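You operate a simulated robot arm through the tools that you are given. There is no shell and no other tool.

Carry out the task below with a simulated robot arm. There is one attempt and no reset: what you move stays moved.

Task
Put things in order on the top of the bench with blue legs. At the end: the half kilo weight marked out stands where the tin with green band stood; the tin with green band stands on top of the grade card with yellow loop; the five-hundred gram weight with blue neck stands where the plastic cup with blue band stood; the small weight marked in stands where the five-hundred gram weight with blue neck stood; the plastic cup with blue band stands where the half kilo weight marked out stood; whatever was shut is shut again. Leave all else as you found it, and nothing knocked over.

It is judged by the outcome, as a careful person would: the job done as asked, and still so three seconds after it is handed in. It fails if anything else is knocked over, pushed out of place, dropped, spilled or broken.

Robot
A 7-joint arm with a two-finger gripper, fixed in place. Base frame: the origin is at the foot of the arm, x ahead of it, y to its left, z up; the work surface is at about z = 0. Units: cm, rad, N and s.
With the tool pointing down near the work surface it reaches from about 16 to 38 cm from the base axis. Its first joint turns from -1.257 to 1.257 rad. Payload 0.6 kg.
The tool frame sits at the grasp point between the pads (the TCP): z along the fingers, y along the line on which they close. The tips reach 2.2 cm beyond it. The gripper opens to 9.2 cm. The gripper's body begins 6.5 cm behind the TCP.
Orientation is that of the tool frame in the base frame, as a unit quaternion [w, x, y, z]. With the fingers straight down and closing along the base's y, the tool's x points along the base's -x, its y along +y and its z along -z.

Tools
- The arm moves only by the tool move_arm. Its argument "rows" is a list of rows, each an object of numbers (a shift or turn left out is 0, a gripper value left out holds the last): "tx", "ty", "tz": the shift along the base's x, y, z in units of 50 mm (1.0 is 50 mm); "wx", "wy", "wz": the turn, a rotation vector about the base's x, y, z in units of 6 degrees (1.0 is 6 degrees); "grip": the opening, from 0 (shut) to 1 (fully open). In form: [{"tx": .., "ty": .., "tz": .., "wx": .., "wy": .., "wz": .., "grip": ..}, ...]. A call has 1 to 20 rows; each row shifts and turns the commanded pose from where the row before left it. A call with a number of a shift or a turn outside -1 to 1 is refused whole. A row lasts 0.2 s, in which the tool goes at most 5 cm and 0.15 rad; a call with a longer step from one row to the next is refused whole, and so is a gripper value outside its range. A pose out of reach is approached as far as the arm can. The call stops where the force on the tool passes 40 N (or 10 N more than at its start, if that is more) or the arm is blocked; 0.2 s more then pass. Each finger halts on what it meets, pressing with about 26 N; the grip force reading is that of the motor and also rises with nothing between the fingers. The clock runs only during rows and for 0.2 s after the last one: add rows that do not move to give the fingers time. It gives the time, the measured TCP pose, the force on the tool (base axes), the opening and the grip force at its end, in the units of the frame above (readings bear some noise), with the torque about the TCP (base axes, N m) and any sound that the robot's microphone picked up.
- Cameras (640 x 400 px; columns grow to the right, rows downward): "scene" is fixed at [6.54, -27.74, 40.21]; the picture's right is [0.70, -0.71, 0.00], its down [-0.41, -0.41, -0.81] and it looks along [0.58, 0.57, -0.58] (base axes); focal length 214 px, centre (320, 200). "wrist" rides on the gripper at [7.1, 1.9, -10.2] in the tool frame; the picture's right is [-0.26, 0.97, 0.00], its down [-0.75, -0.20, -0.62] and it looks along [-0.60, -0.16, 0.78] (tool axes); focal length 280 px, centre (320, 200). There is no depth. A picture from a camera that has moved, and an enlarged one, comes with that camera's place and axes in the base frame and with its lens.
- get_image(camera): a new picture of that camera. No time passes.
- close_up(camera, box): a new picture of the part [left, top, right, bottom] of that camera's present view, enlarged. No time passes.
- job_done(): hands the job in; it is judged then, once.

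Places have to be worked out from the pictures, the camera data and where the tool is seen. Open the gripper and draw the arm clear of the work before you hand the job in, unless the task says otherwise.

The tools are called by a JSON object that holds its "name" and its "arguments". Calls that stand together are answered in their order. move_arm: Moves the arm, as the interface text tells. Its arguments: {"type":"object","properties":{"rows":{"type":"array","items":{"type":"object","properties":{"tx":{"type":"number"},"ty":{"type":"number"},"tz":{"type":"number"},"wx":{"type":"number"},"wy":{"type":"number"},"wz":{"type":"number"},"grip":{"type":"number"}}}}},"required":["rows"]} The other tools are called the same way: get_image (camera) takes a picture; close_up (camera, box) takes an enlarged picture of a part of a camera's view; job_done () hands the job in.

At the start:

```text
clock: 0.0
tcp_pos: [20.01, 3.18, 32.94]
tool_rot: [0.001, 0.0, 1.0, -0.001]
contact_force: [-0.2, 0.1, 0.2]
torque: [-0.02, 0.01, 0.0]
grip_width: 9.22
grip_force: 0.1
```

scene: 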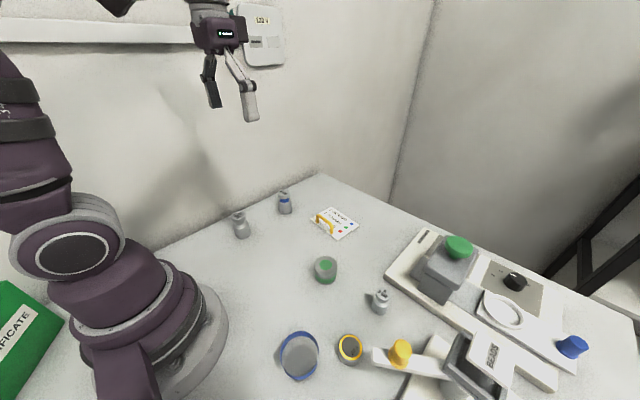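
wrist: 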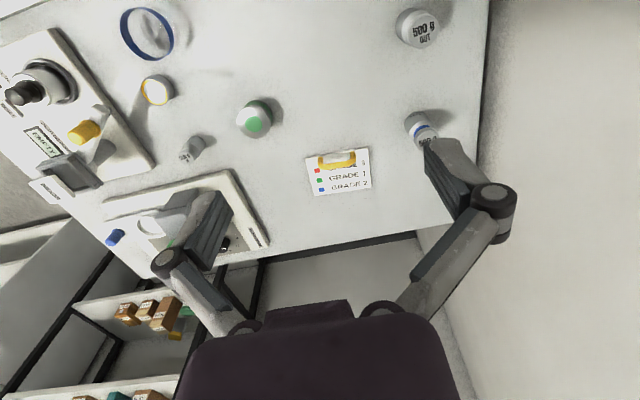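

I'll look at the scene in detail before moving, to identify each object.

{"name": "close_up", "arguments": {"camera": "scene", "box": [210, 170, 410, 295]}}

{"name": "close_up", "arguments": {"camera": "scene", "box": [250, 270, 458, 400]}}

{"name": "close_up", "arguments": {"camera": "scene", "box": [370, 220, 640, 389]}}

{"name": "close_up", "arguments": {"camera": "wrist", "box": [100, 0, 292, 120]}}

{"name": "close_up", "arguments": {"camera": "wrist", "box": [290, 0, 490, 200]}}

{"name": "close_up", "arguments": {"camera": "wrist", "box": [0, 20, 280, 260]}}

```text
3.20 times, centred on (310, 232) of scene
camera zoom: at [6.54, -27.74, 40.21], right [0.7, -0.71, 0.0], down [-0.41, -0.41, -0.81], along [0.58, 0.57, -0.58], focal length 686 px, centre (352, 96)
```

zoom: 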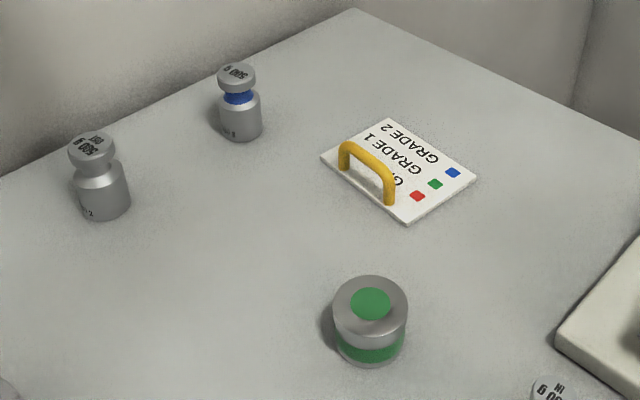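

```text
3.08 times, centred on (354, 335) of scene
camera zoom: at [6.54, -27.74, 40.21], right [0.7, -0.71, 0.0], down [-0.41, -0.41, -0.81], along [0.58, 0.57, -0.58], focal length 660 px, centre (215, -215)
```

zoom: 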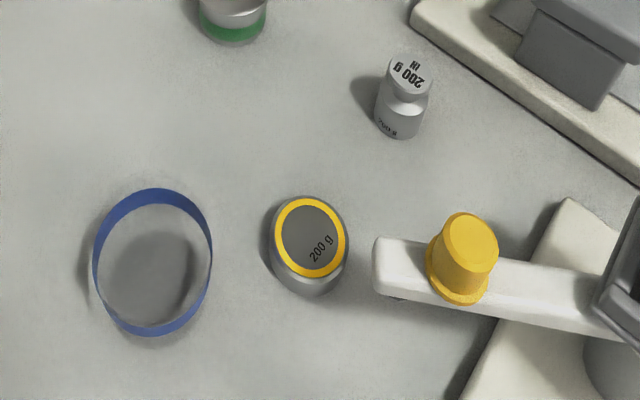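

```text
2.37 times, centred on (505, 304) of scene
camera zoom: at [6.54, -27.74, 40.21], right [0.7, -0.71, 0.0], down [-0.41, -0.41, -0.81], along [0.58, 0.57, -0.58], focal length 508 px, centre (-118, -47)
```

zoom: 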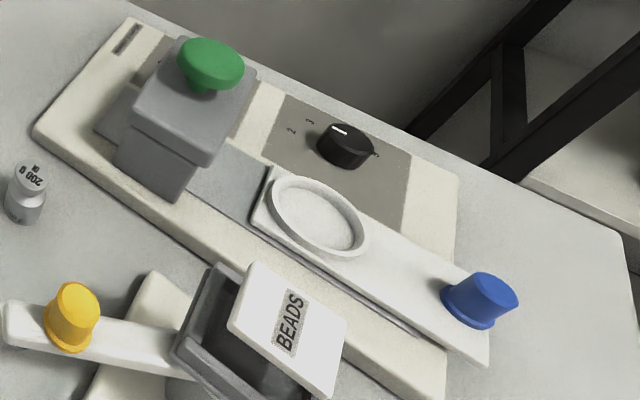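

```text
3.33 times, centred on (196, 60) of wrist
camera zoom: at [13.06, 5.11, 43.18], right [0.26, 0.96, 0.0], down [0.75, -0.2, 0.63], along [0.6, -0.17, -0.78], focal length 935 px, centre (733, 667)
```

zoom: 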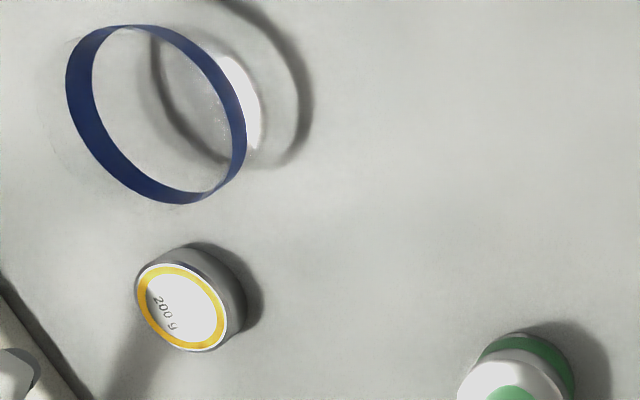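

```text
2.00 times, centred on (390, 100) of wrist
camera zoom: at [13.06, 5.11, 43.18], right [0.26, 0.96, 0.0], down [0.75, -0.2, 0.63], along [0.6, -0.17, -0.78], focal length 561 px, centre (180, 400)
```

zoom: 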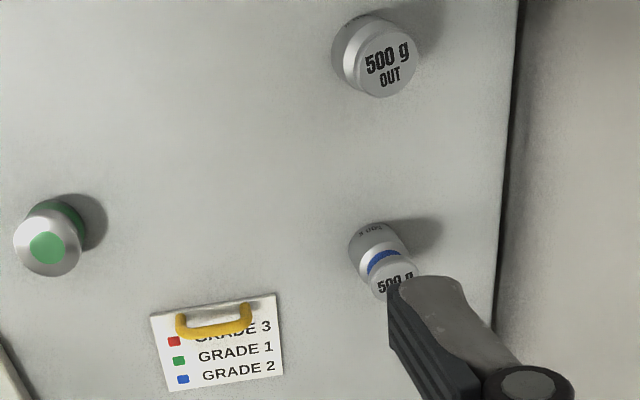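

```text
1.67 times, centred on (140, 140) of wrist
camera zoom: at [13.06, 5.11, 43.18], right [0.26, 0.96, 0.0], down [0.75, -0.2, 0.63], along [0.6, -0.17, -0.78], focal length 467 px, centre (620, 300)
```

zoom: 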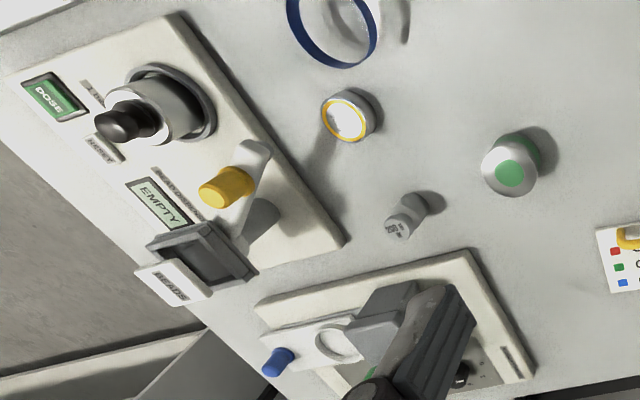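

Seven loose objects are visible: cup with blue band, yellow-ring tin, 200 g IN, green tin, card with loop, 500 g blue neck and 500 g OUT. I estimate the green tin at about (27.5,-8.7), OUT at (21.4,16), blue neck at (35.7,15.7), IN at (29.6,-21), the cup at (13,-17) and the card centred near (41.6,1.2). I'll move above the green tin for a closer survey.

{"name": "move_arm", "arguments": {"rows": [{"tx": 0.5, "ty": -0.6, "tz": -0.6}, {"tx": 0.5, "ty": -0.6, "tz": -0.6}, {"tx": 0.3, "ty": -0.6, "tz": -0.6}, {"tx": 0.2, "ty": -0.6, "tz": -0.6}, {}, {}]}}

{"name": "get_image", "arguments": {"camera": "wrist"}}

{"name": "get_image", "arguments": {"camera": "scene"}}

```text
clock: 1.4
tcp_pos: [27.58, -9.09, 21.3]
tool_rot: [0.001, 0.001, 1.0, 0.0]
contact_force: [0.2, 0.1, 0.4]
torque: [0.0, -0.01, 0.0]
grip_width: 9.19
grip_force: 0.1
```

```text
taken
camera wrist: at [20.61, -7.07, 31.3], right [0.26, 0.96, 0.0], down [0.75, -0.2, 0.63], along [0.6, -0.17, -0.78], focal length 280 px, centre (320, 200)
```

wrist: 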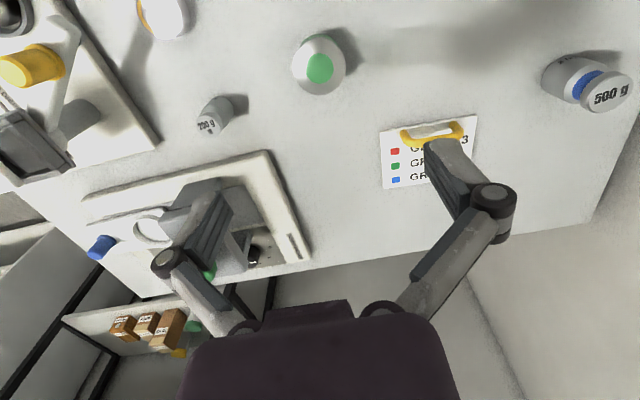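

```text
taken
```

scene: 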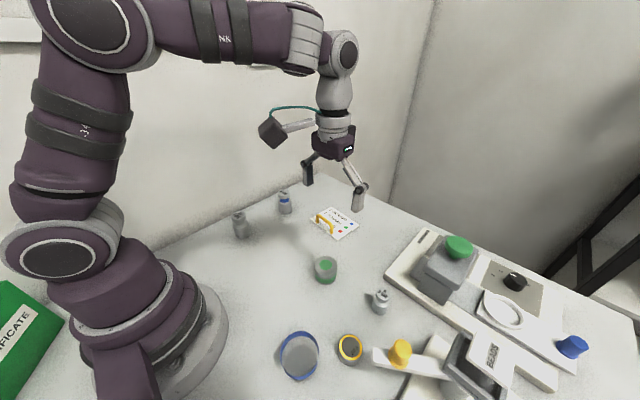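

The green tin appears near (27,-9) from this view. I'll descend over it to refine, then look at details of the card.

{"name": "move_arm", "arguments": {"rows": [{"tz": -0.7}, {"tz": -0.7}, {"tz": -0.7}, {}, {}]}}

{"name": "get_image", "arguments": {"camera": "wrist"}}

{"name": "close_up", "arguments": {"camera": "scene", "box": [230, 160, 430, 285]}}

```text
clock: 2.6
tcp_pos: [27.79, -9.06, 10.58]
tool_rot: [0.001, 0.001, 1.0, -0.001]
contact_force: [0.0, -0.3, -0.2]
torque: [0.03, -0.03, 0.01]
grip_width: 9.2
grip_force: 0.0
```

```text
taken
camera wrist: at [20.78, -6.95, 20.9], right [0.26, 0.96, 0.0], down [0.75, -0.2, 0.63], along [0.6, -0.17, -0.78], focal length 280 px, centre (320, 200)
```

wrist: 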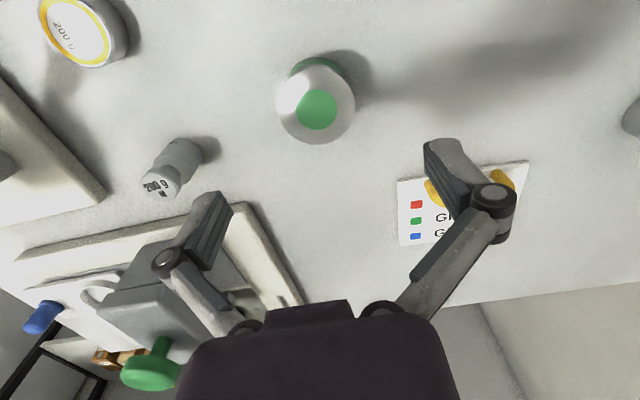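

```text
3.20 times, centred on (330, 222) of scene
camera zoom: at [6.54, -27.74, 40.21], right [0.7, -0.71, 0.0], down [-0.41, -0.41, -0.81], along [0.58, 0.57, -0.58], focal length 686 px, centre (288, 128)
```

zoom: 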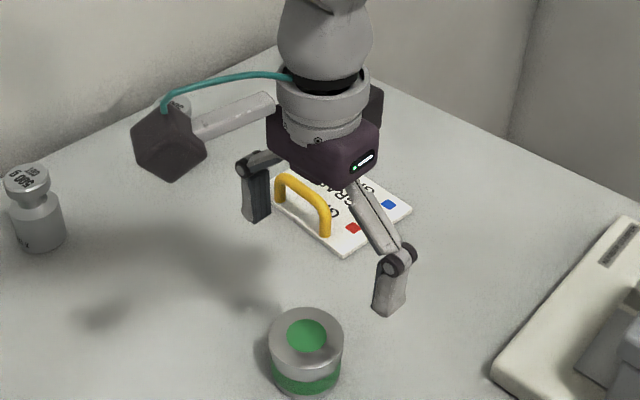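

The finger tips appear higher than the nominal 2.2 cm below TCP when wide open, perhaps because the linkage retracts. I'll partly close the gripper in free space and check how the tips move.

{"name": "move_arm", "arguments": {"rows": [{"grip": 0.55}, {}, {}, {}, {}]}}

{"name": "close_up", "arguments": {"camera": "scene", "box": [230, 160, 430, 285]}}

{"name": "get_image", "arguments": {"camera": "wrist"}}

```text
clock: 3.8
tcp_pos: [27.92, -9.08, 10.72]
tool_rot: [0.0, 0.001, 1.0, 0.0]
contact_force: [-1.0, 0.7, 0.2]
torque: [-0.01, -0.02, 0.01]
grip_width: 5.06
grip_force: 0.0
```

```text
3.20 times, centred on (330, 222) of scene
camera zoom: at [6.54, -27.74, 40.21], right [0.7, -0.71, 0.0], down [-0.41, -0.41, -0.81], along [0.58, 0.57, -0.58], focal length 686 px, centre (288, 128)
```

zoom: 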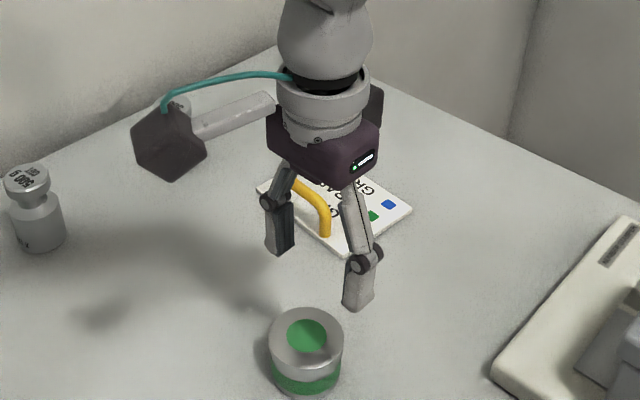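

```text
taken
camera wrist: at [20.79, -6.95, 20.92], right [0.26, 0.96, 0.0], down [0.75, -0.2, 0.63], along [0.6, -0.17, -0.78], focal length 280 px, centre (320, 200)
```

wrist: 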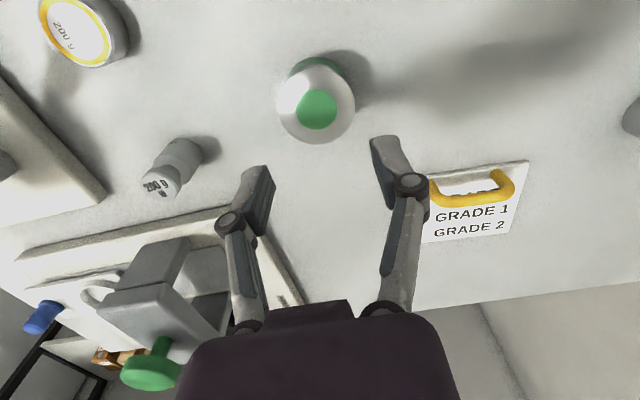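

The fingers are linkage type: tips are about 1.7 cm beyond TCP at 5 cm opening and about 0.5 cm when wide open. The card lies around x 37–46, y −4.5–6.7, beyond the straight-down reach, so I'll test an outward tilt of 24° high above the card without holding anything.

{"name": "move_arm", "arguments": {"rows": [{"tz": 0.9}, {"tx": 0.68, "ty": 0.515, "wy": -1}, {"tx": 0.68, "ty": 0.515, "wy": -1}, {"tx": 0.68, "ty": 0.515, "wy": -1}, {"tx": 0.68, "ty": 0.515, "wy": -1}, {}, {}]}}

{"name": "get_image", "arguments": {"camera": "wrist"}}

{"name": "get_image", "arguments": {"camera": "scene"}}

```text
clock: 5.4
tcp_pos: [41.63, 1.44, 15.03]
tool_rot: [0.209, 0.001, 0.978, -0.002]
contact_force: [1.2, 0.3, -0.1]
torque: [-0.04, 0.02, -0.03]
grip_width: 5.08
grip_force: 0.0
```

```text
taken
camera wrist: at [31.03, 3.46, 21.46], right [0.24, 0.96, 0.11], down [0.43, -0.2, 0.88], along [0.87, -0.17, -0.47], focal length 280 px, centre (320, 200)
```

wrist: 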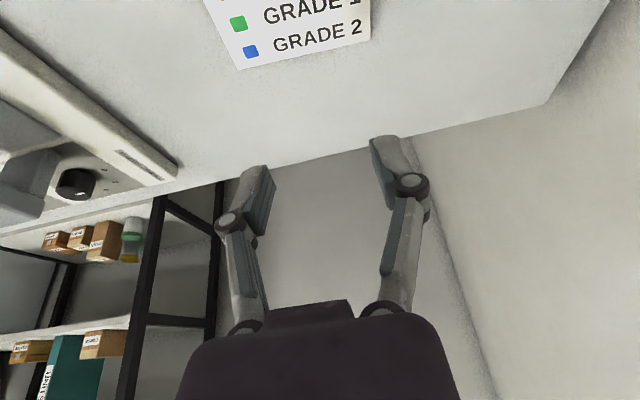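

```text
taken
```

scene: 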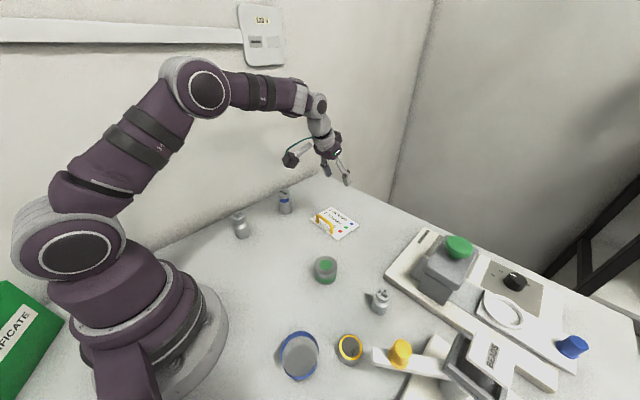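

The pose is reachable at z=15. Next I'll test the lower reach by descending to about z=6 above the card.

{"name": "move_arm", "arguments": {"rows": [{"tz": -0.6}, {"tz": -0.6}, {"tz": -0.5}, {}, {}]}}

{"name": "close_up", "arguments": {"camera": "scene", "box": [230, 160, 430, 285]}}

{"name": "get_image", "arguments": {"camera": "wrist"}}

```text
clock: 6.6
tcp_pos: [41.34, 1.63, 6.34]
tool_rot: [0.209, 0.002, 0.978, -0.002]
contact_force: [-0.2, 0.5, 0.1]
torque: [0.0, 0.01, -0.01]
grip_width: 5.05
grip_force: 0.0
```

```text
3.20 times, centred on (330, 222) of scene
camera zoom: at [6.54, -27.74, 40.21], right [0.7, -0.71, 0.0], down [-0.41, -0.41, -0.81], along [0.58, 0.57, -0.58], focal length 686 px, centre (288, 128)
```

zoom: 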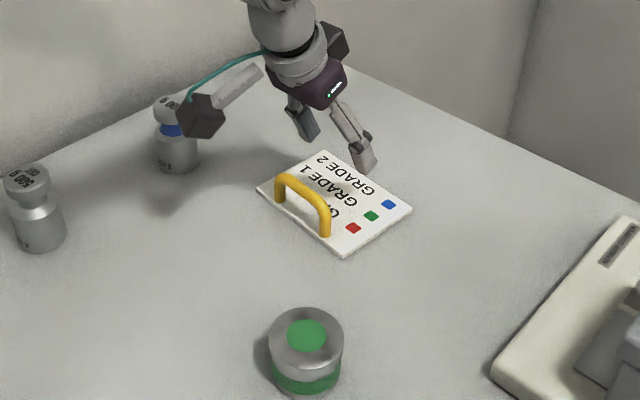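

```text
taken
camera wrist: at [30.86, 3.65, 12.83], right [0.24, 0.96, 0.11], down [0.43, -0.2, 0.88], along [0.87, -0.17, -0.47], focal length 280 px, centre (320, 200)
```

wrist: 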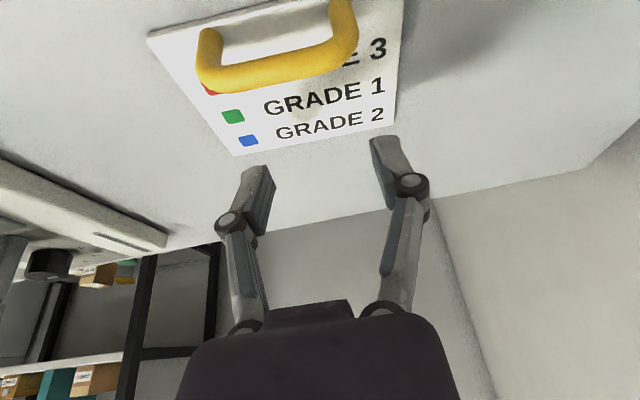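

The tilted pose reaches the card with margin, and I estimate the card centre near (41.4,1.1) with its free area at x 38–45. I'll go back over the green tin with the same tilt and refine its position.

{"name": "move_arm", "arguments": {"rows": [{"tz": 0.8}, {"tx": -0.72, "ty": -0.53}, {"tx": -0.72, "ty": -0.53}, {"tx": -0.72, "ty": -0.53}, {"tx": -0.74, "ty": -0.5, "grip": 0.75}, {"tz": -0.3}, {}, {}]}}

{"name": "get_image", "arguments": {"camera": "wrist"}}

{"name": "close_up", "arguments": {"camera": "scene", "box": [230, 200, 430, 325]}}

```text
clock: 8.4
tcp_pos: [26.69, -9.05, 8.91]
tool_rot: [0.209, 0.001, 0.978, -0.001]
contact_force: [1.3, -0.3, 0.2]
torque: [-0.02, 0.02, 0.03]
grip_width: 6.89
grip_force: 0.1
```

```text
taken
camera wrist: at [16.16, -6.97, 15.3], right [0.24, 0.96, 0.11], down [0.43, -0.2, 0.88], along [0.87, -0.17, -0.47], focal length 280 px, centre (320, 200)
```

wrist: 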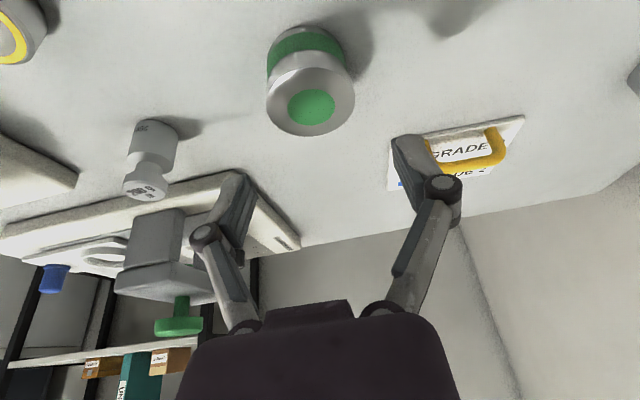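

```text
3.20 times, centred on (330, 262) of scene
camera zoom: at [6.54, -27.74, 40.21], right [0.7, -0.71, 0.0], down [-0.41, -0.41, -0.81], along [0.58, 0.57, -0.58], focal length 686 px, centre (288, 0)
```

zoom: 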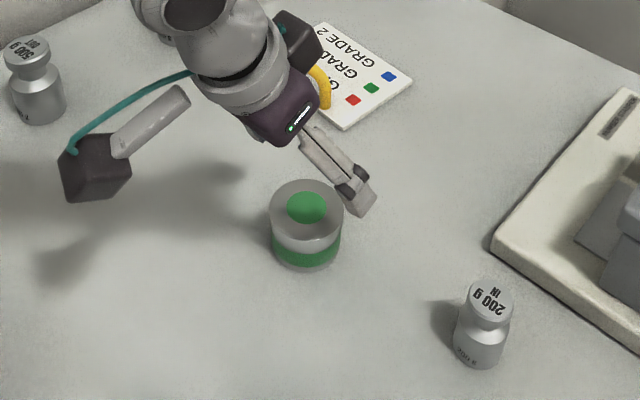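

I'll take close-ups of the tin from both cameras to pin down its position and height.

{"name": "close_up", "arguments": {"camera": "wrist", "box": [240, 10, 400, 110]}}

{"name": "close_up", "arguments": {"camera": "scene", "box": [286, 240, 366, 290]}}

```text
4.00 times, centred on (320, 60) of wrist
camera zoom: at [16.16, -6.97, 15.3], right [0.24, 0.96, 0.11], down [0.43, -0.2, 0.88], along [0.87, -0.17, -0.47], focal length 1122 px, centre (320, 760)
```

zoom: 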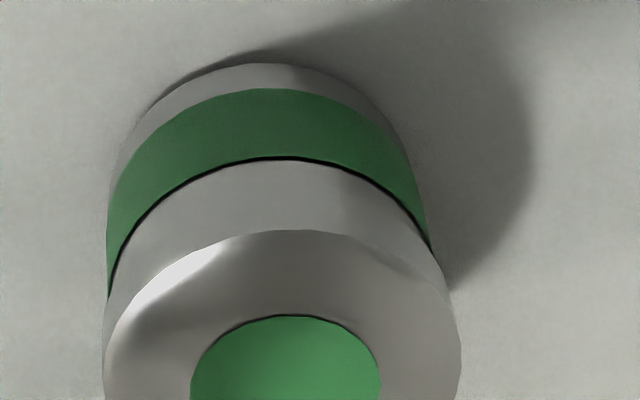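

```text
8.00 times, centred on (326, 265) of scene
camera zoom: at [6.54, -27.74, 40.21], right [0.7, -0.71, 0.0], down [-0.41, -0.41, -0.81], along [0.58, 0.57, -0.58], focal length 1716 px, centre (272, -320)
```

zoom: 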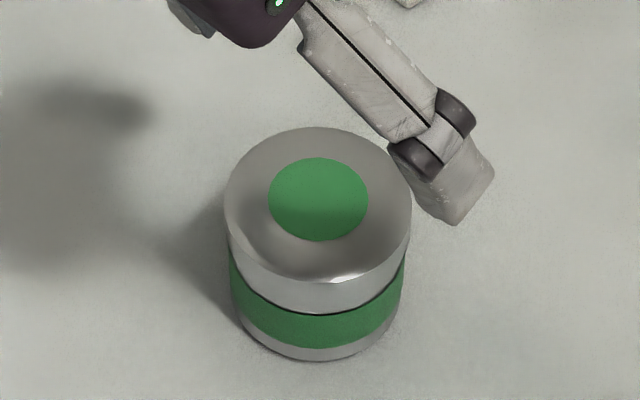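

The refined tin position is about (27.1,-9.0), height 3.7 and diameter 4.8. I'll descend around it to z≈2.4 with the jaws at 6.9 cm.

{"name": "move_arm", "arguments": {"rows": [{"tx": 0.08, "tz": -0.4}, {"tz": -0.4}, {"tz": -0.3}, {"tz": -0.18}, {}, {}]}}

{"name": "close_up", "arguments": {"camera": "scene", "box": [270, 220, 390, 295]}}

{"name": "get_image", "arguments": {"camera": "wrist"}}

```text
clock: 9.8
tcp_pos: [27.01, -9.19, 2.66]
tool_rot: [0.209, 0.001, 0.978, -0.001]
contact_force: [-1.0, 0.3, 0.3]
torque: [0.0, 0.0, -0.01]
grip_width: 6.89
grip_force: 0.1
```

```text
5.33 times, centred on (330, 258) of scene
camera zoom: at [6.54, -27.74, 40.21], right [0.7, -0.71, 0.0], down [-0.41, -0.41, -0.81], along [0.58, 0.57, -0.58], focal length 1144 px, centre (267, -107)
```

zoom: 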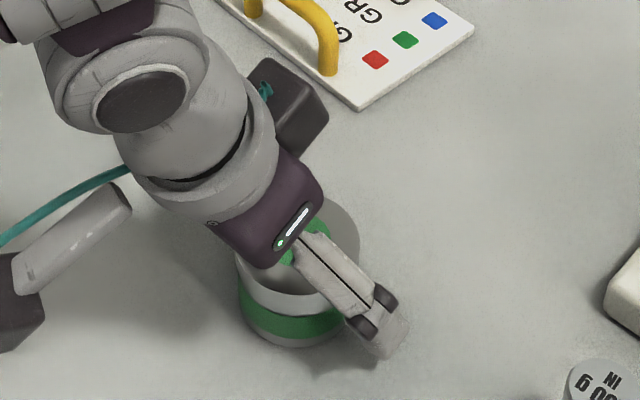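

```text
taken
camera wrist: at [16.45, -7.1, 9.05], right [0.24, 0.96, 0.11], down [0.43, -0.2, 0.88], along [0.87, -0.17, -0.47], focal length 280 px, centre (320, 200)
```

wrist: 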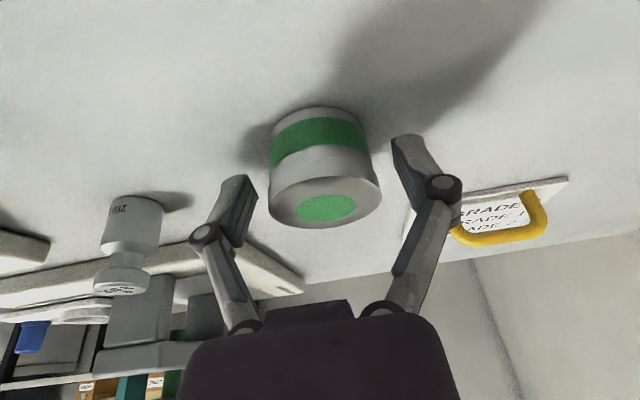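

The tin sits centred between the pads. Closing the gripper on it now.

{"name": "move_arm", "arguments": {"rows": [{"grip": 0.4}, {}, {}, {}, {}, {}]}}

{"name": "get_image", "arguments": {"camera": "wrist"}}

```text
clock: 11.2
tcp_pos: [27.07, -9.1, 2.56]
tool_rot: [0.209, 0.002, 0.978, -0.001]
contact_force: [-0.6, -0.4, 4.1]
torque: [-0.05, 0.01, 0.0]
grip_width: 4.67
grip_force: 25.7
```

```text
taken
camera wrist: at [16.45, -7.1, 9.06], right [0.24, 0.96, 0.11], down [0.43, -0.2, 0.88], along [0.87, -0.17, -0.47], focal length 280 px, centre (320, 200)
```

wrist: 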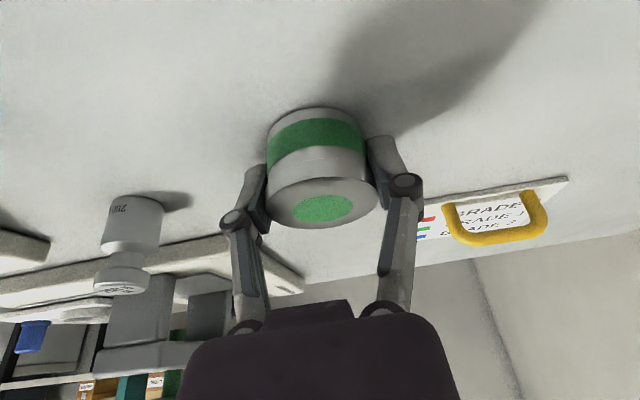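

The tin is gripped at 4.67 cm width. I'll lift it and carry it over the card at a safe height.

{"name": "move_arm", "arguments": {"rows": [{"tz": 0.2}, {"tz": 0.4}, {"tz": 0.5}, {"tz": 0.4}, {"tx": 0.42, "ty": 0.3}, {"tx": 0.5, "ty": 0.35}, {"tx": 0.5, "ty": 0.35}, {"tx": 0.5, "ty": 0.35}, {"tx": 0.5, "ty": 0.35}, {"tx": 0.48, "ty": 0.34}, {}, {}]}}

{"name": "close_up", "arguments": {"camera": "scene", "box": [260, 160, 400, 248]}}

{"name": "get_image", "arguments": {"camera": "wrist"}}

```text
clock: 13.8
tcp_pos: [41.55, 1.14, 10.05]
tool_rot: [0.209, 0.001, 0.978, -0.001]
contact_force: [-0.1, 0.6, -1.6]
torque: [0.0, -0.04, -0.01]
grip_width: 4.67
grip_force: 26.5
```

```text
4.55 times, centred on (330, 204) of scene
camera zoom: at [6.54, -27.74, 40.21], right [0.7, -0.71, 0.0], down [-0.41, -0.41, -0.81], along [0.58, 0.57, -0.58], focal length 975 px, centre (274, 182)
```

zoom: 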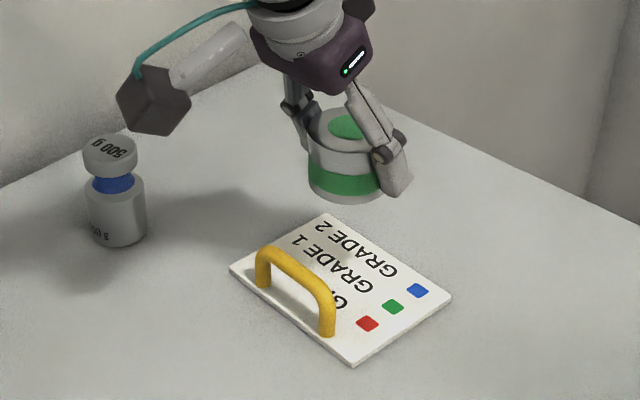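

```text
taken
camera wrist: at [31.01, 3.14, 16.6], right [0.24, 0.96, 0.11], down [0.43, -0.2, 0.88], along [0.87, -0.17, -0.47], focal length 280 px, centre (320, 200)
```

wrist: 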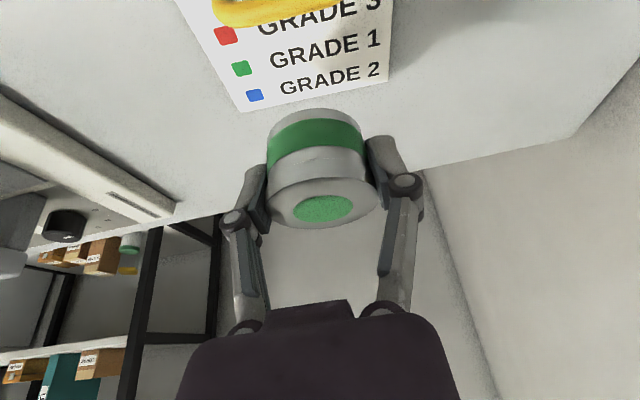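

The tin is held upright above the middle of the card's free area, with its bottom at about z=7.5. I'll lower it to just above the card.

{"name": "move_arm", "arguments": {"rows": [{"tz": -0.4}, {"tz": -0.4}, {"tz": -0.35}, {"tz": -0.15}, {}, {}]}}

{"name": "close_up", "arguments": {"camera": "scene", "box": [260, 170, 400, 258]}}

{"name": "get_image", "arguments": {"camera": "wrist"}}

```text
clock: 15.2
tcp_pos: [41.68, 1.08, 3.66]
tool_rot: [0.208, 0.001, 0.978, -0.001]
contact_force: [-0.5, 0.7, -0.3]
torque: [0.02, 0.0, 0.03]
grip_width: 4.65
grip_force: 26.4
```

```text
4.55 times, centred on (330, 214) of scene
camera zoom: at [6.54, -27.74, 40.21], right [0.7, -0.71, 0.0], down [-0.41, -0.41, -0.81], along [0.58, 0.57, -0.58], focal length 975 px, centre (274, 136)
```

zoom: 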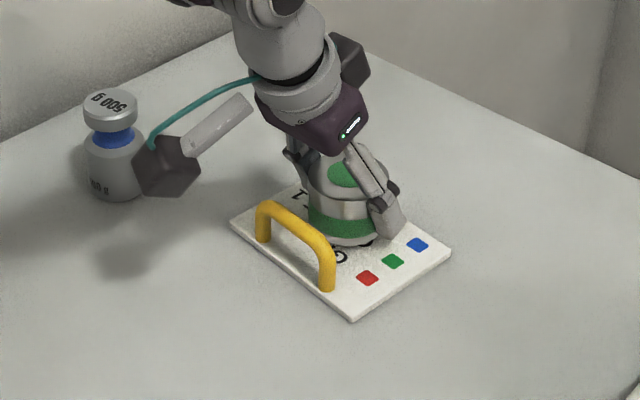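

```text
taken
camera wrist: at [31.15, 3.07, 10.11], right [0.24, 0.96, 0.11], down [0.43, -0.2, 0.88], along [0.87, -0.17, -0.47], focal length 280 px, centre (320, 200)
```

wrist: 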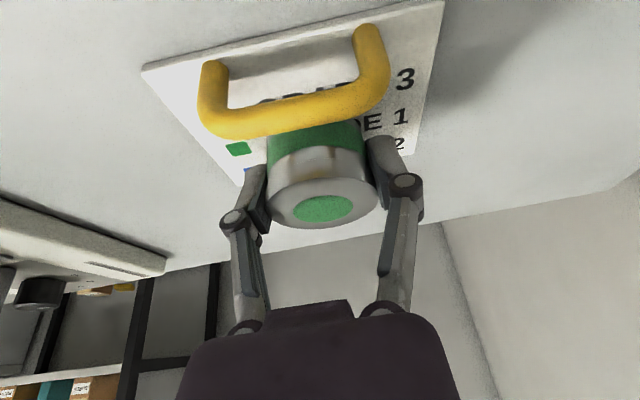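

The tin is about half a centimetre above the card and clear of the loop. I'll lower it in small steps and watch the force.

{"name": "move_arm", "arguments": {"rows": [{"tz": -0.05}, {"tz": -0.05}, {}, {}]}}

```text
clock: 16.2
tcp_pos: [41.64, 1.05, 3.11]
tool_rot: [0.21, 0.0, 0.978, 0.0]
contact_force: [1.0, 0.7, 15.0]
torque: [0.0, 0.09, -0.01]
grip_width: 4.67
grip_force: 26.6
```

Contact is about 15 N, so the tin rests on the card. I'll open the jaws with a slight easing of pressure.

{"name": "move_arm", "arguments": {"rows": [{"tz": 0.01}, {"grip": 0.58}, {}, {"grip": 0.72}, {}, {}, {}]}}

{"name": "get_image", "arguments": {"camera": "wrist"}}

{"name": "close_up", "arguments": {"camera": "scene", "box": [260, 170, 400, 258]}}

```text
clock: 17.8
tcp_pos: [41.58, 1.1, 3.09]
tool_rot: [0.209, 0.001, 0.978, -0.001]
contact_force: [0.4, -0.7, -0.2]
torque: [-0.02, 0.04, -0.04]
grip_width: 6.64
grip_force: 0.0
```

```text
taken
camera wrist: at [31.08, 3.16, 9.57], right [0.24, 0.96, 0.11], down [0.43, -0.2, 0.88], along [0.87, -0.17, -0.47], focal length 280 px, centre (320, 200)
```

wrist: 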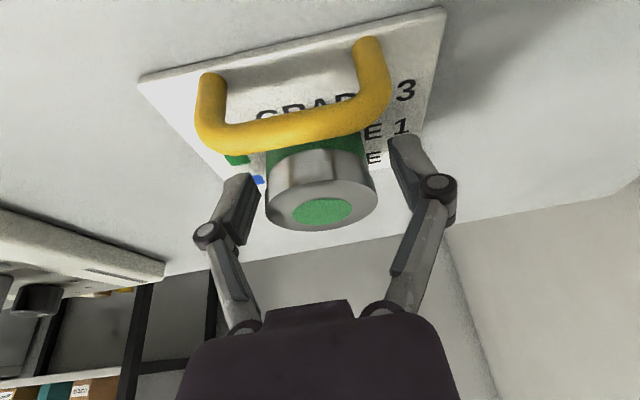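

```text
4.55 times, centred on (330, 214) of scene
camera zoom: at [6.54, -27.74, 40.21], right [0.7, -0.71, 0.0], down [-0.41, -0.41, -0.81], along [0.58, 0.57, -0.58], focal length 975 px, centre (274, 136)
```

zoom: 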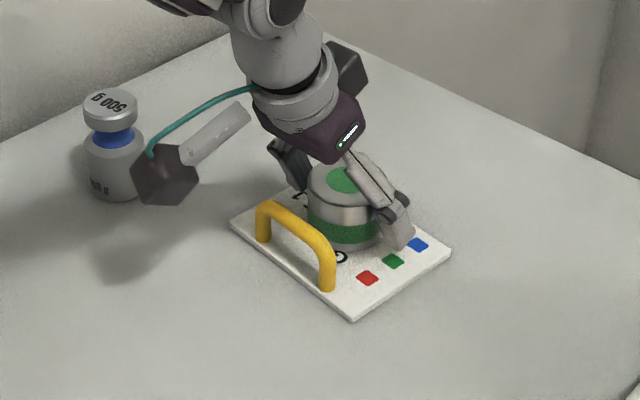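

The tin stands on the card and the card has not moved. I'll rise clear and travel over to the OUT weight, returning the tool to vertical.

{"name": "move_arm", "arguments": {"rows": [{"tz": 0.4}, {"tz": 0.7}, {"tz": 0.8}, {"tx": -0.6, "ty": 0.45, "wy": 1}, {"tx": -0.7, "ty": 0.5, "wy": 1}, {"tx": -0.7, "ty": 0.5, "wy": 1}, {"tx": -0.7, "ty": 0.5, "wy": 1}, {"tx": -0.7, "ty": 0.5}, {"tx": -0.62, "ty": 0.45, "grip": 0.75}, {}, {}]}}

{"name": "get_image", "arguments": {"camera": "wrist"}}

{"name": "get_image", "arguments": {"camera": "scene"}}

```text
clock: 20.2
tcp_pos: [21.49, 15.47, 12.69]
tool_rot: [0.001, 0.001, 1.0, 0.0]
contact_force: [0.7, -0.7, -0.7]
torque: [0.0, -0.01, 0.02]
grip_width: 6.91
grip_force: 0.1
```

```text
taken
camera wrist: at [14.43, 17.54, 22.8], right [0.26, 0.96, 0.0], down [0.75, -0.2, 0.63], along [0.6, -0.17, -0.78], focal length 280 px, centre (320, 200)
```

wrist: 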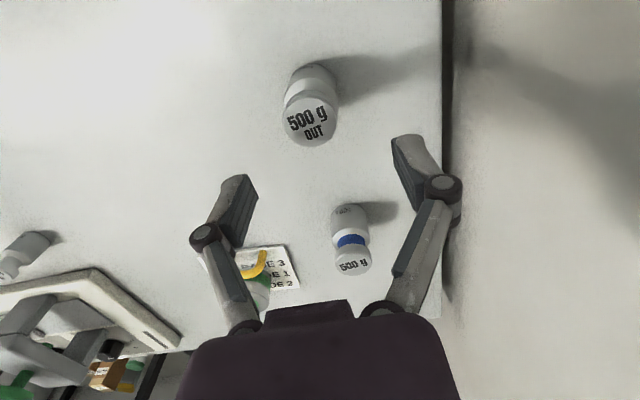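

```text
taken
```

scene: 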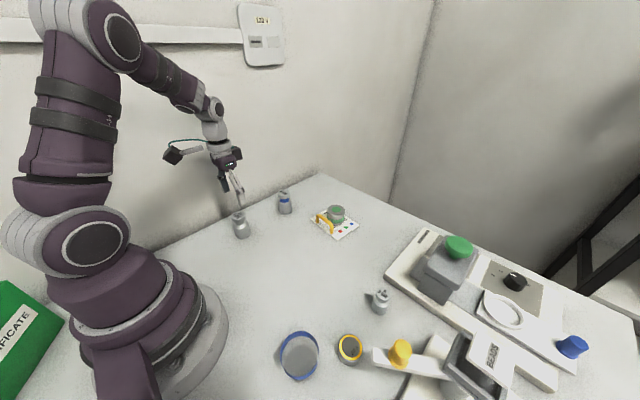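

Zooming in on the OUT weight from both cameras for a precise location.

{"name": "close_up", "arguments": {"camera": "wrist", "box": [240, 50, 400, 150]}}

{"name": "close_up", "arguments": {"camera": "scene", "box": [200, 190, 280, 240]}}

```text
4.00 times, centred on (320, 100) of wrist
camera zoom: at [14.43, 17.54, 22.8], right [0.26, 0.96, 0.0], down [0.75, -0.2, 0.63], along [0.6, -0.17, -0.78], focal length 1122 px, centre (320, 600)
```

zoom: 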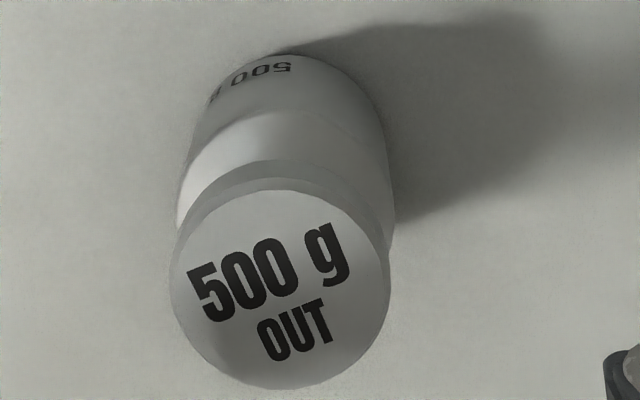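

```text
8.00 times, centred on (240, 215) of scene
camera zoom: at [6.54, -27.74, 40.21], right [0.7, -0.71, 0.0], down [-0.41, -0.41, -0.81], along [0.58, 0.57, -0.58], focal length 1716 px, centre (960, 80)
```

zoom: 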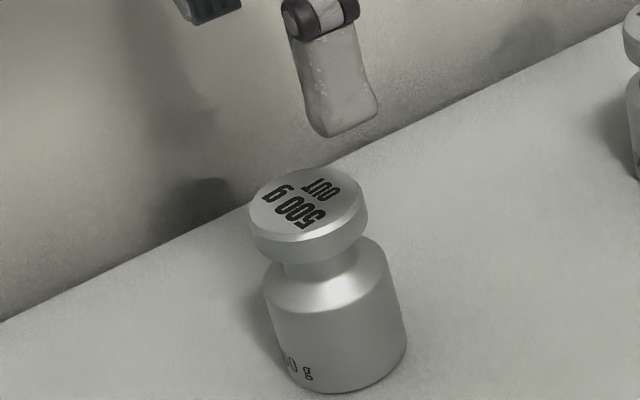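

The OUT weight is at about (21.1,15.1), roughly 6.5 tall, with a body about 4 cm across. I'll align and descend around the body.

{"name": "move_arm", "arguments": {"rows": [{"tx": -0.08, "ty": -0.07, "tz": -0.5}, {"tz": -0.5}, {"tz": -0.4}, {"tz": -0.4}, {"tz": -0.28}, {}, {}]}}

{"name": "get_image", "arguments": {"camera": "wrist"}}

{"name": "close_up", "arguments": {"camera": "scene", "box": [190, 180, 286, 240]}}

```text
clock: 21.8
tcp_pos: [20.96, 15.3, 2.43]
tool_rot: [0.0, 0.0, 1.0, -0.002]
contact_force: [-0.7, 0.6, -0.2]
torque: [0.02, -0.03, 0.02]
grip_width: 6.92
grip_force: 0.1
```

```text
taken
camera wrist: at [13.94, 17.35, 12.67], right [0.26, 0.96, 0.0], down [0.75, -0.2, 0.63], along [0.6, -0.17, -0.78], focal length 280 px, centre (320, 200)
```

wrist: 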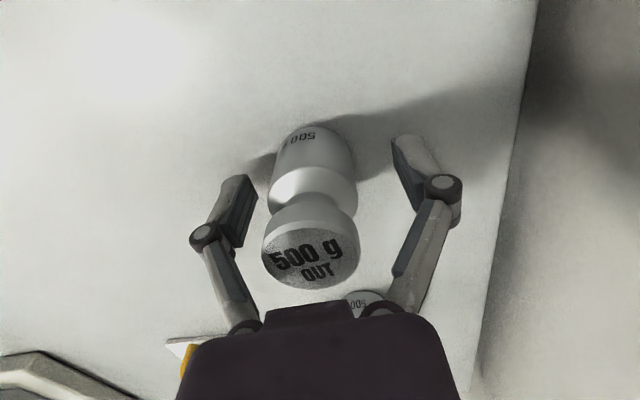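

```text
6.67 times, centred on (238, 210) of scene
camera zoom: at [6.54, -27.74, 40.21], right [0.7, -0.71, 0.0], down [-0.41, -0.41, -0.81], along [0.58, 0.57, -0.58], focal length 1430 px, centre (867, 133)
```

zoom: 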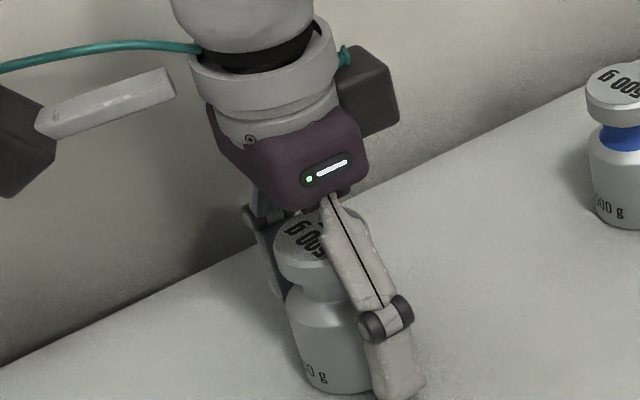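

The weight's axis is about 0.17 cm to the −y side of the jaw centre. I'll centre on it and close.

{"name": "move_arm", "arguments": {"rows": [{"ty": -0.035}, {}, {"grip": 0.3}, {}, {}, {}, {}, {}]}}

{"name": "get_image", "arguments": {"camera": "wrist"}}

```text
clock: 23.6
tcp_pos: [20.97, 15.16, 2.45]
tool_rot: [0.001, 0.001, 1.0, -0.001]
contact_force: [1.4, -1.0, 0.6]
torque: [-0.07, -0.07, 0.0]
grip_width: 3.75
grip_force: 26.2
```

```text
taken
camera wrist: at [13.93, 17.16, 12.59], right [0.26, 0.96, 0.0], down [0.75, -0.2, 0.63], along [0.6, -0.17, -0.78], focal length 280 px, centre (320, 200)
```

wrist: 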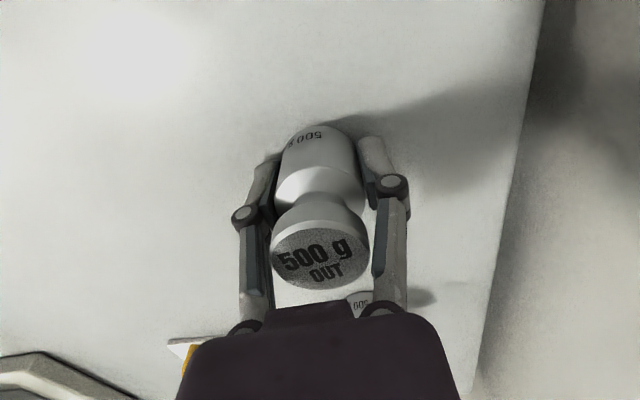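

The weight is gripped at 3.75 cm. I'll lift it and carry it to the green tin's old place at about (27.1,-9.05), allowing for the weight sitting about 0.25 cm inboard of the TCP.

{"name": "move_arm", "arguments": {"rows": [{"tz": 0.2}, {"tz": 0.4}, {"tz": 0.5}, {"tz": 0.2}, {"tx": 0.1, "ty": -0.4}, {"tx": 0.17, "ty": -0.63}, {"tx": 0.17, "ty": -0.63}, {"tx": 0.17, "ty": -0.63}, {"tx": 0.17, "ty": -0.63}, {"tx": 0.17, "ty": -0.63}, {"tx": 0.17, "ty": -0.63}, {"tx": 0.15, "ty": -0.66}, {}, {}]}}

{"name": "get_image", "arguments": {"camera": "wrist"}}

{"name": "get_image", "arguments": {"camera": "scene"}}

```text
clock: 26.6
tcp_pos: [27.28, -8.87, 8.89]
tool_rot: [0.001, 0.001, 1.0, -0.001]
contact_force: [0.8, -0.3, -4.4]
torque: [-0.01, 0.0, -0.01]
grip_width: 3.73
grip_force: 26.1
```

```text
taken
camera wrist: at [20.29, -6.81, 19.13], right [0.26, 0.96, 0.0], down [0.75, -0.2, 0.63], along [0.6, -0.17, -0.78], focal length 280 px, centre (320, 200)
```

wrist: 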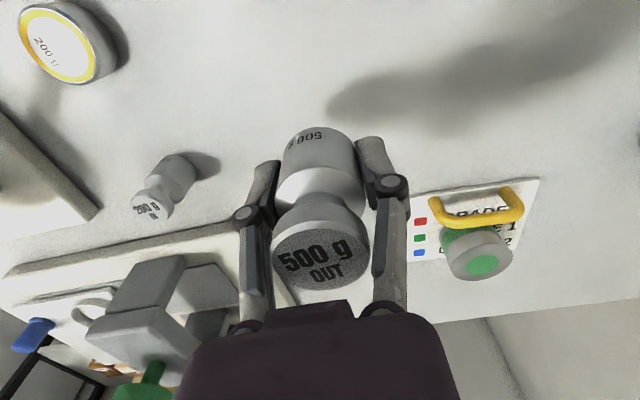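

```text
taken
```

scene: 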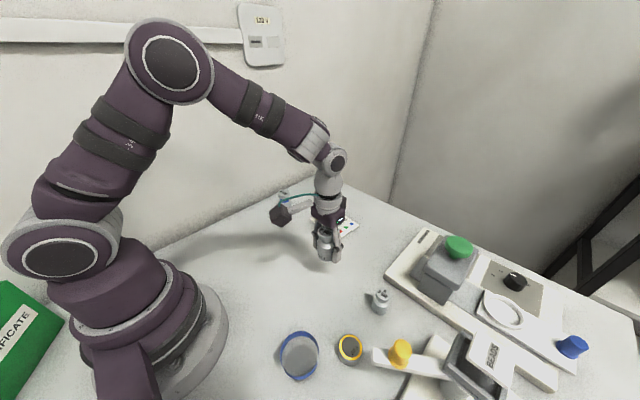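

The weight is held steady over the target. I'll lower it to just above the bench with a small correction.

{"name": "move_arm", "arguments": {"rows": [{"tx": 0.015, "ty": -0.03, "tz": -0.4}, {"tz": -0.4}, {"tz": -0.3}, {"tz": -0.12}, {}, {}]}}

{"name": "close_up", "arguments": {"camera": "scene", "box": [286, 220, 382, 280]}}

```text
clock: 28.0
tcp_pos: [27.6, -9.28, 2.66]
tool_rot: [0.001, 0.001, 1.0, 0.0]
contact_force: [-0.2, 1.3, -4.9]
torque: [-0.04, 0.0, 0.01]
grip_width: 3.73
grip_force: 26.5
```

```text
6.67 times, centred on (334, 250) of scene
camera zoom: at [6.54, -27.74, 40.21], right [0.7, -0.71, 0.0], down [-0.41, -0.41, -0.81], along [0.58, 0.57, -0.58], focal length 1430 px, centre (227, -133)
```

zoom: 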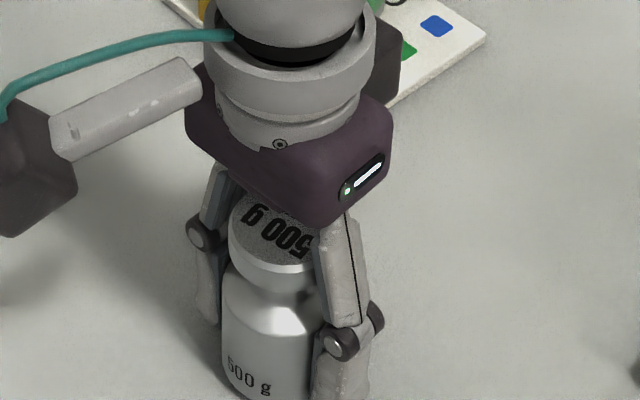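

Readings are noisy, so I'll take some more with idle rows before setting down.

{"name": "move_arm", "arguments": {"rows": [{}]}}

{"name": "move_arm", "arguments": {"rows": [{}]}}

{"name": "move_arm", "arguments": {"rows": [{}]}}

{"name": "close_up", "arguments": {"camera": "scene", "box": [286, 240, 366, 290]}}

{"name": "get_image", "arguments": {"camera": "wrist"}}

```text
clock: 28.4
tcp_pos: [27.62, -9.11, 2.66]
tool_rot: [0.001, 0.001, 1.0, -0.002]
contact_force: [-0.1, -0.3, -4.4]
torque: [0.0, 0.01, 0.02]
grip_width: 3.69
grip_force: 26.1
```

```text
clock: 28.8
tcp_pos: [27.57, -9.17, 2.63]
tool_rot: [0.001, 0.001, 1.0, -0.001]
contact_force: [-0.9, 0.1, -5.6]
torque: [-0.01, 0.0, 0.0]
grip_width: 3.72
grip_force: 26.3
```

```text
clock: 29.2
tcp_pos: [27.57, -9.06, 2.58]
tool_rot: [0.001, 0.002, 1.0, -0.001]
contact_force: [0.0, -0.2, -5.0]
torque: [-0.01, 0.01, -0.01]
grip_width: 3.71
grip_force: 25.7
```

```text
8.00 times, centred on (326, 265) of scene
camera zoom: at [6.54, -27.74, 40.21], right [0.7, -0.71, 0.0], down [-0.41, -0.41, -0.81], along [0.58, 0.57, -0.58], focal length 1716 px, centre (272, -320)
```

zoom: 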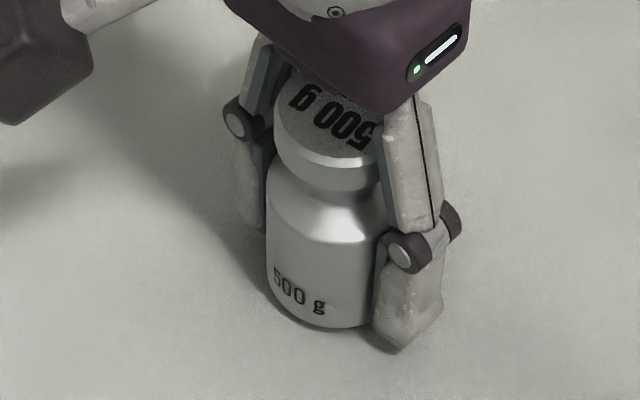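

```text
taken
camera wrist: at [20.58, -7.08, 12.84], right [0.26, 0.96, 0.0], down [0.75, -0.2, 0.63], along [0.6, -0.17, -0.78], focal length 280 px, centre (320, 200)
```

wrist: 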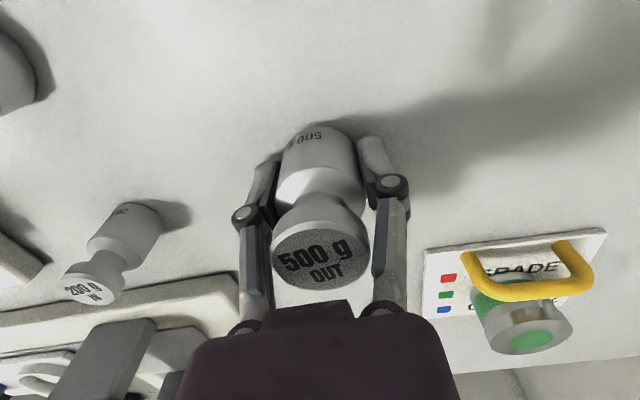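

The scene comparison puts the weight about 0.45 cm too far in x relative to where the tin stood. I'll shift it back and set it down.

{"name": "move_arm", "arguments": {"rows": [{"tx": -0.09, "ty": 0.016}, {}, {"tz": -0.03}, {"tz": -0.02}, {}, {}]}}

{"name": "close_up", "arguments": {"camera": "scene", "box": [286, 240, 366, 290]}}

```text
clock: 30.6
tcp_pos: [27.09, -9.04, 2.3]
tool_rot: [0.001, 0.0, 1.0, -0.002]
contact_force: [-4.2, 3.4, 20.2]
torque: [0.1, 0.1, -0.12]
grip_width: 3.74
grip_force: 26.1
```

```text
8.00 times, centred on (326, 265) of scene
camera zoom: at [6.54, -27.74, 40.22], right [0.7, -0.71, 0.0], down [-0.41, -0.41, -0.81], along [0.58, 0.57, -0.58], focal length 1716 px, centre (272, -320)
```

zoom: 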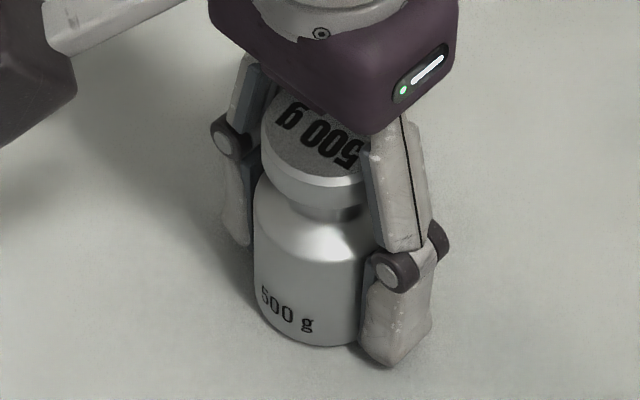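

It has touched down within a couple of millimetres of the tin's old spot. I'll release and rise straight up.

{"name": "move_arm", "arguments": {"rows": [{"tz": 0.03}, {"grip": 0.55}, {}, {"grip": 0.75}, {}, {}, {}]}}

{"name": "get_image", "arguments": {"camera": "wrist"}}

```text
clock: 32.2
tcp_pos: [27.14, -9.09, 2.47]
tool_rot: [0.001, 0.0, 1.0, -0.001]
contact_force: [0.1, 0.8, -0.1]
torque: [-0.03, -0.01, -0.01]
grip_width: 6.89
grip_force: 0.0
```

```text
taken
camera wrist: at [20.16, -7.11, 12.71], right [0.26, 0.96, 0.0], down [0.75, -0.2, 0.63], along [0.6, -0.17, -0.78], focal length 280 px, centre (320, 200)
```

wrist: 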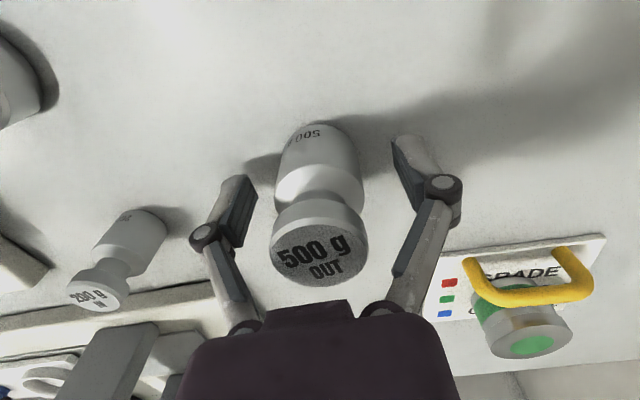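

OUT now stands free in its new place. I'll rise and move toward the cup for a good look at it.

{"name": "move_arm", "arguments": {"rows": [{"tz": 0.5}, {"tz": 0.8}, {"tz": 0.9}, {"tx": -0.6, "ty": -0.3, "tz": 0.2}, {"tx": -0.6, "ty": -0.3, "tz": 0.1}, {"tx": -0.6, "ty": -0.3}, {"tx": -0.5, "ty": -0.3}, {}, {}]}}

{"name": "get_image", "arguments": {"camera": "wrist"}}

{"name": "get_image", "arguments": {"camera": "scene"}}

```text
clock: 34.2
tcp_pos: [15.51, -15.63, 14.81]
tool_rot: [0.001, 0.001, 1.0, 0.0]
contact_force: [0.6, 0.0, -0.1]
torque: [-0.03, 0.0, 0.01]
grip_width: 6.91
grip_force: 0.0
```

```text
taken
camera wrist: at [8.51, -13.64, 25.04], right [0.26, 0.96, 0.0], down [0.75, -0.2, 0.63], along [0.6, -0.17, -0.78], focal length 280 px, centre (320, 200)
```

wrist: 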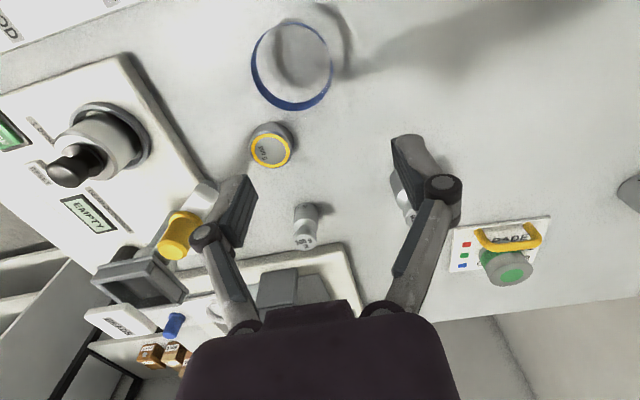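

```text
taken
```

scene: 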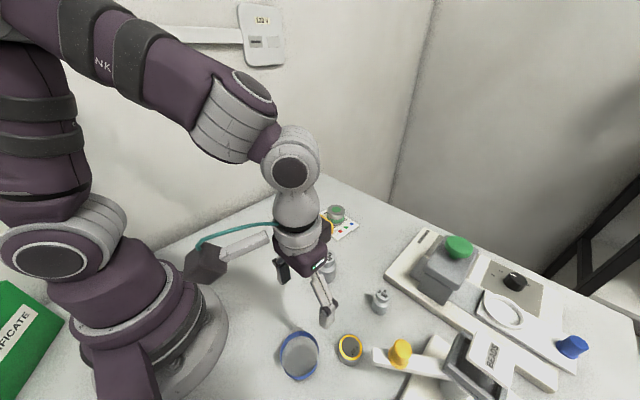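

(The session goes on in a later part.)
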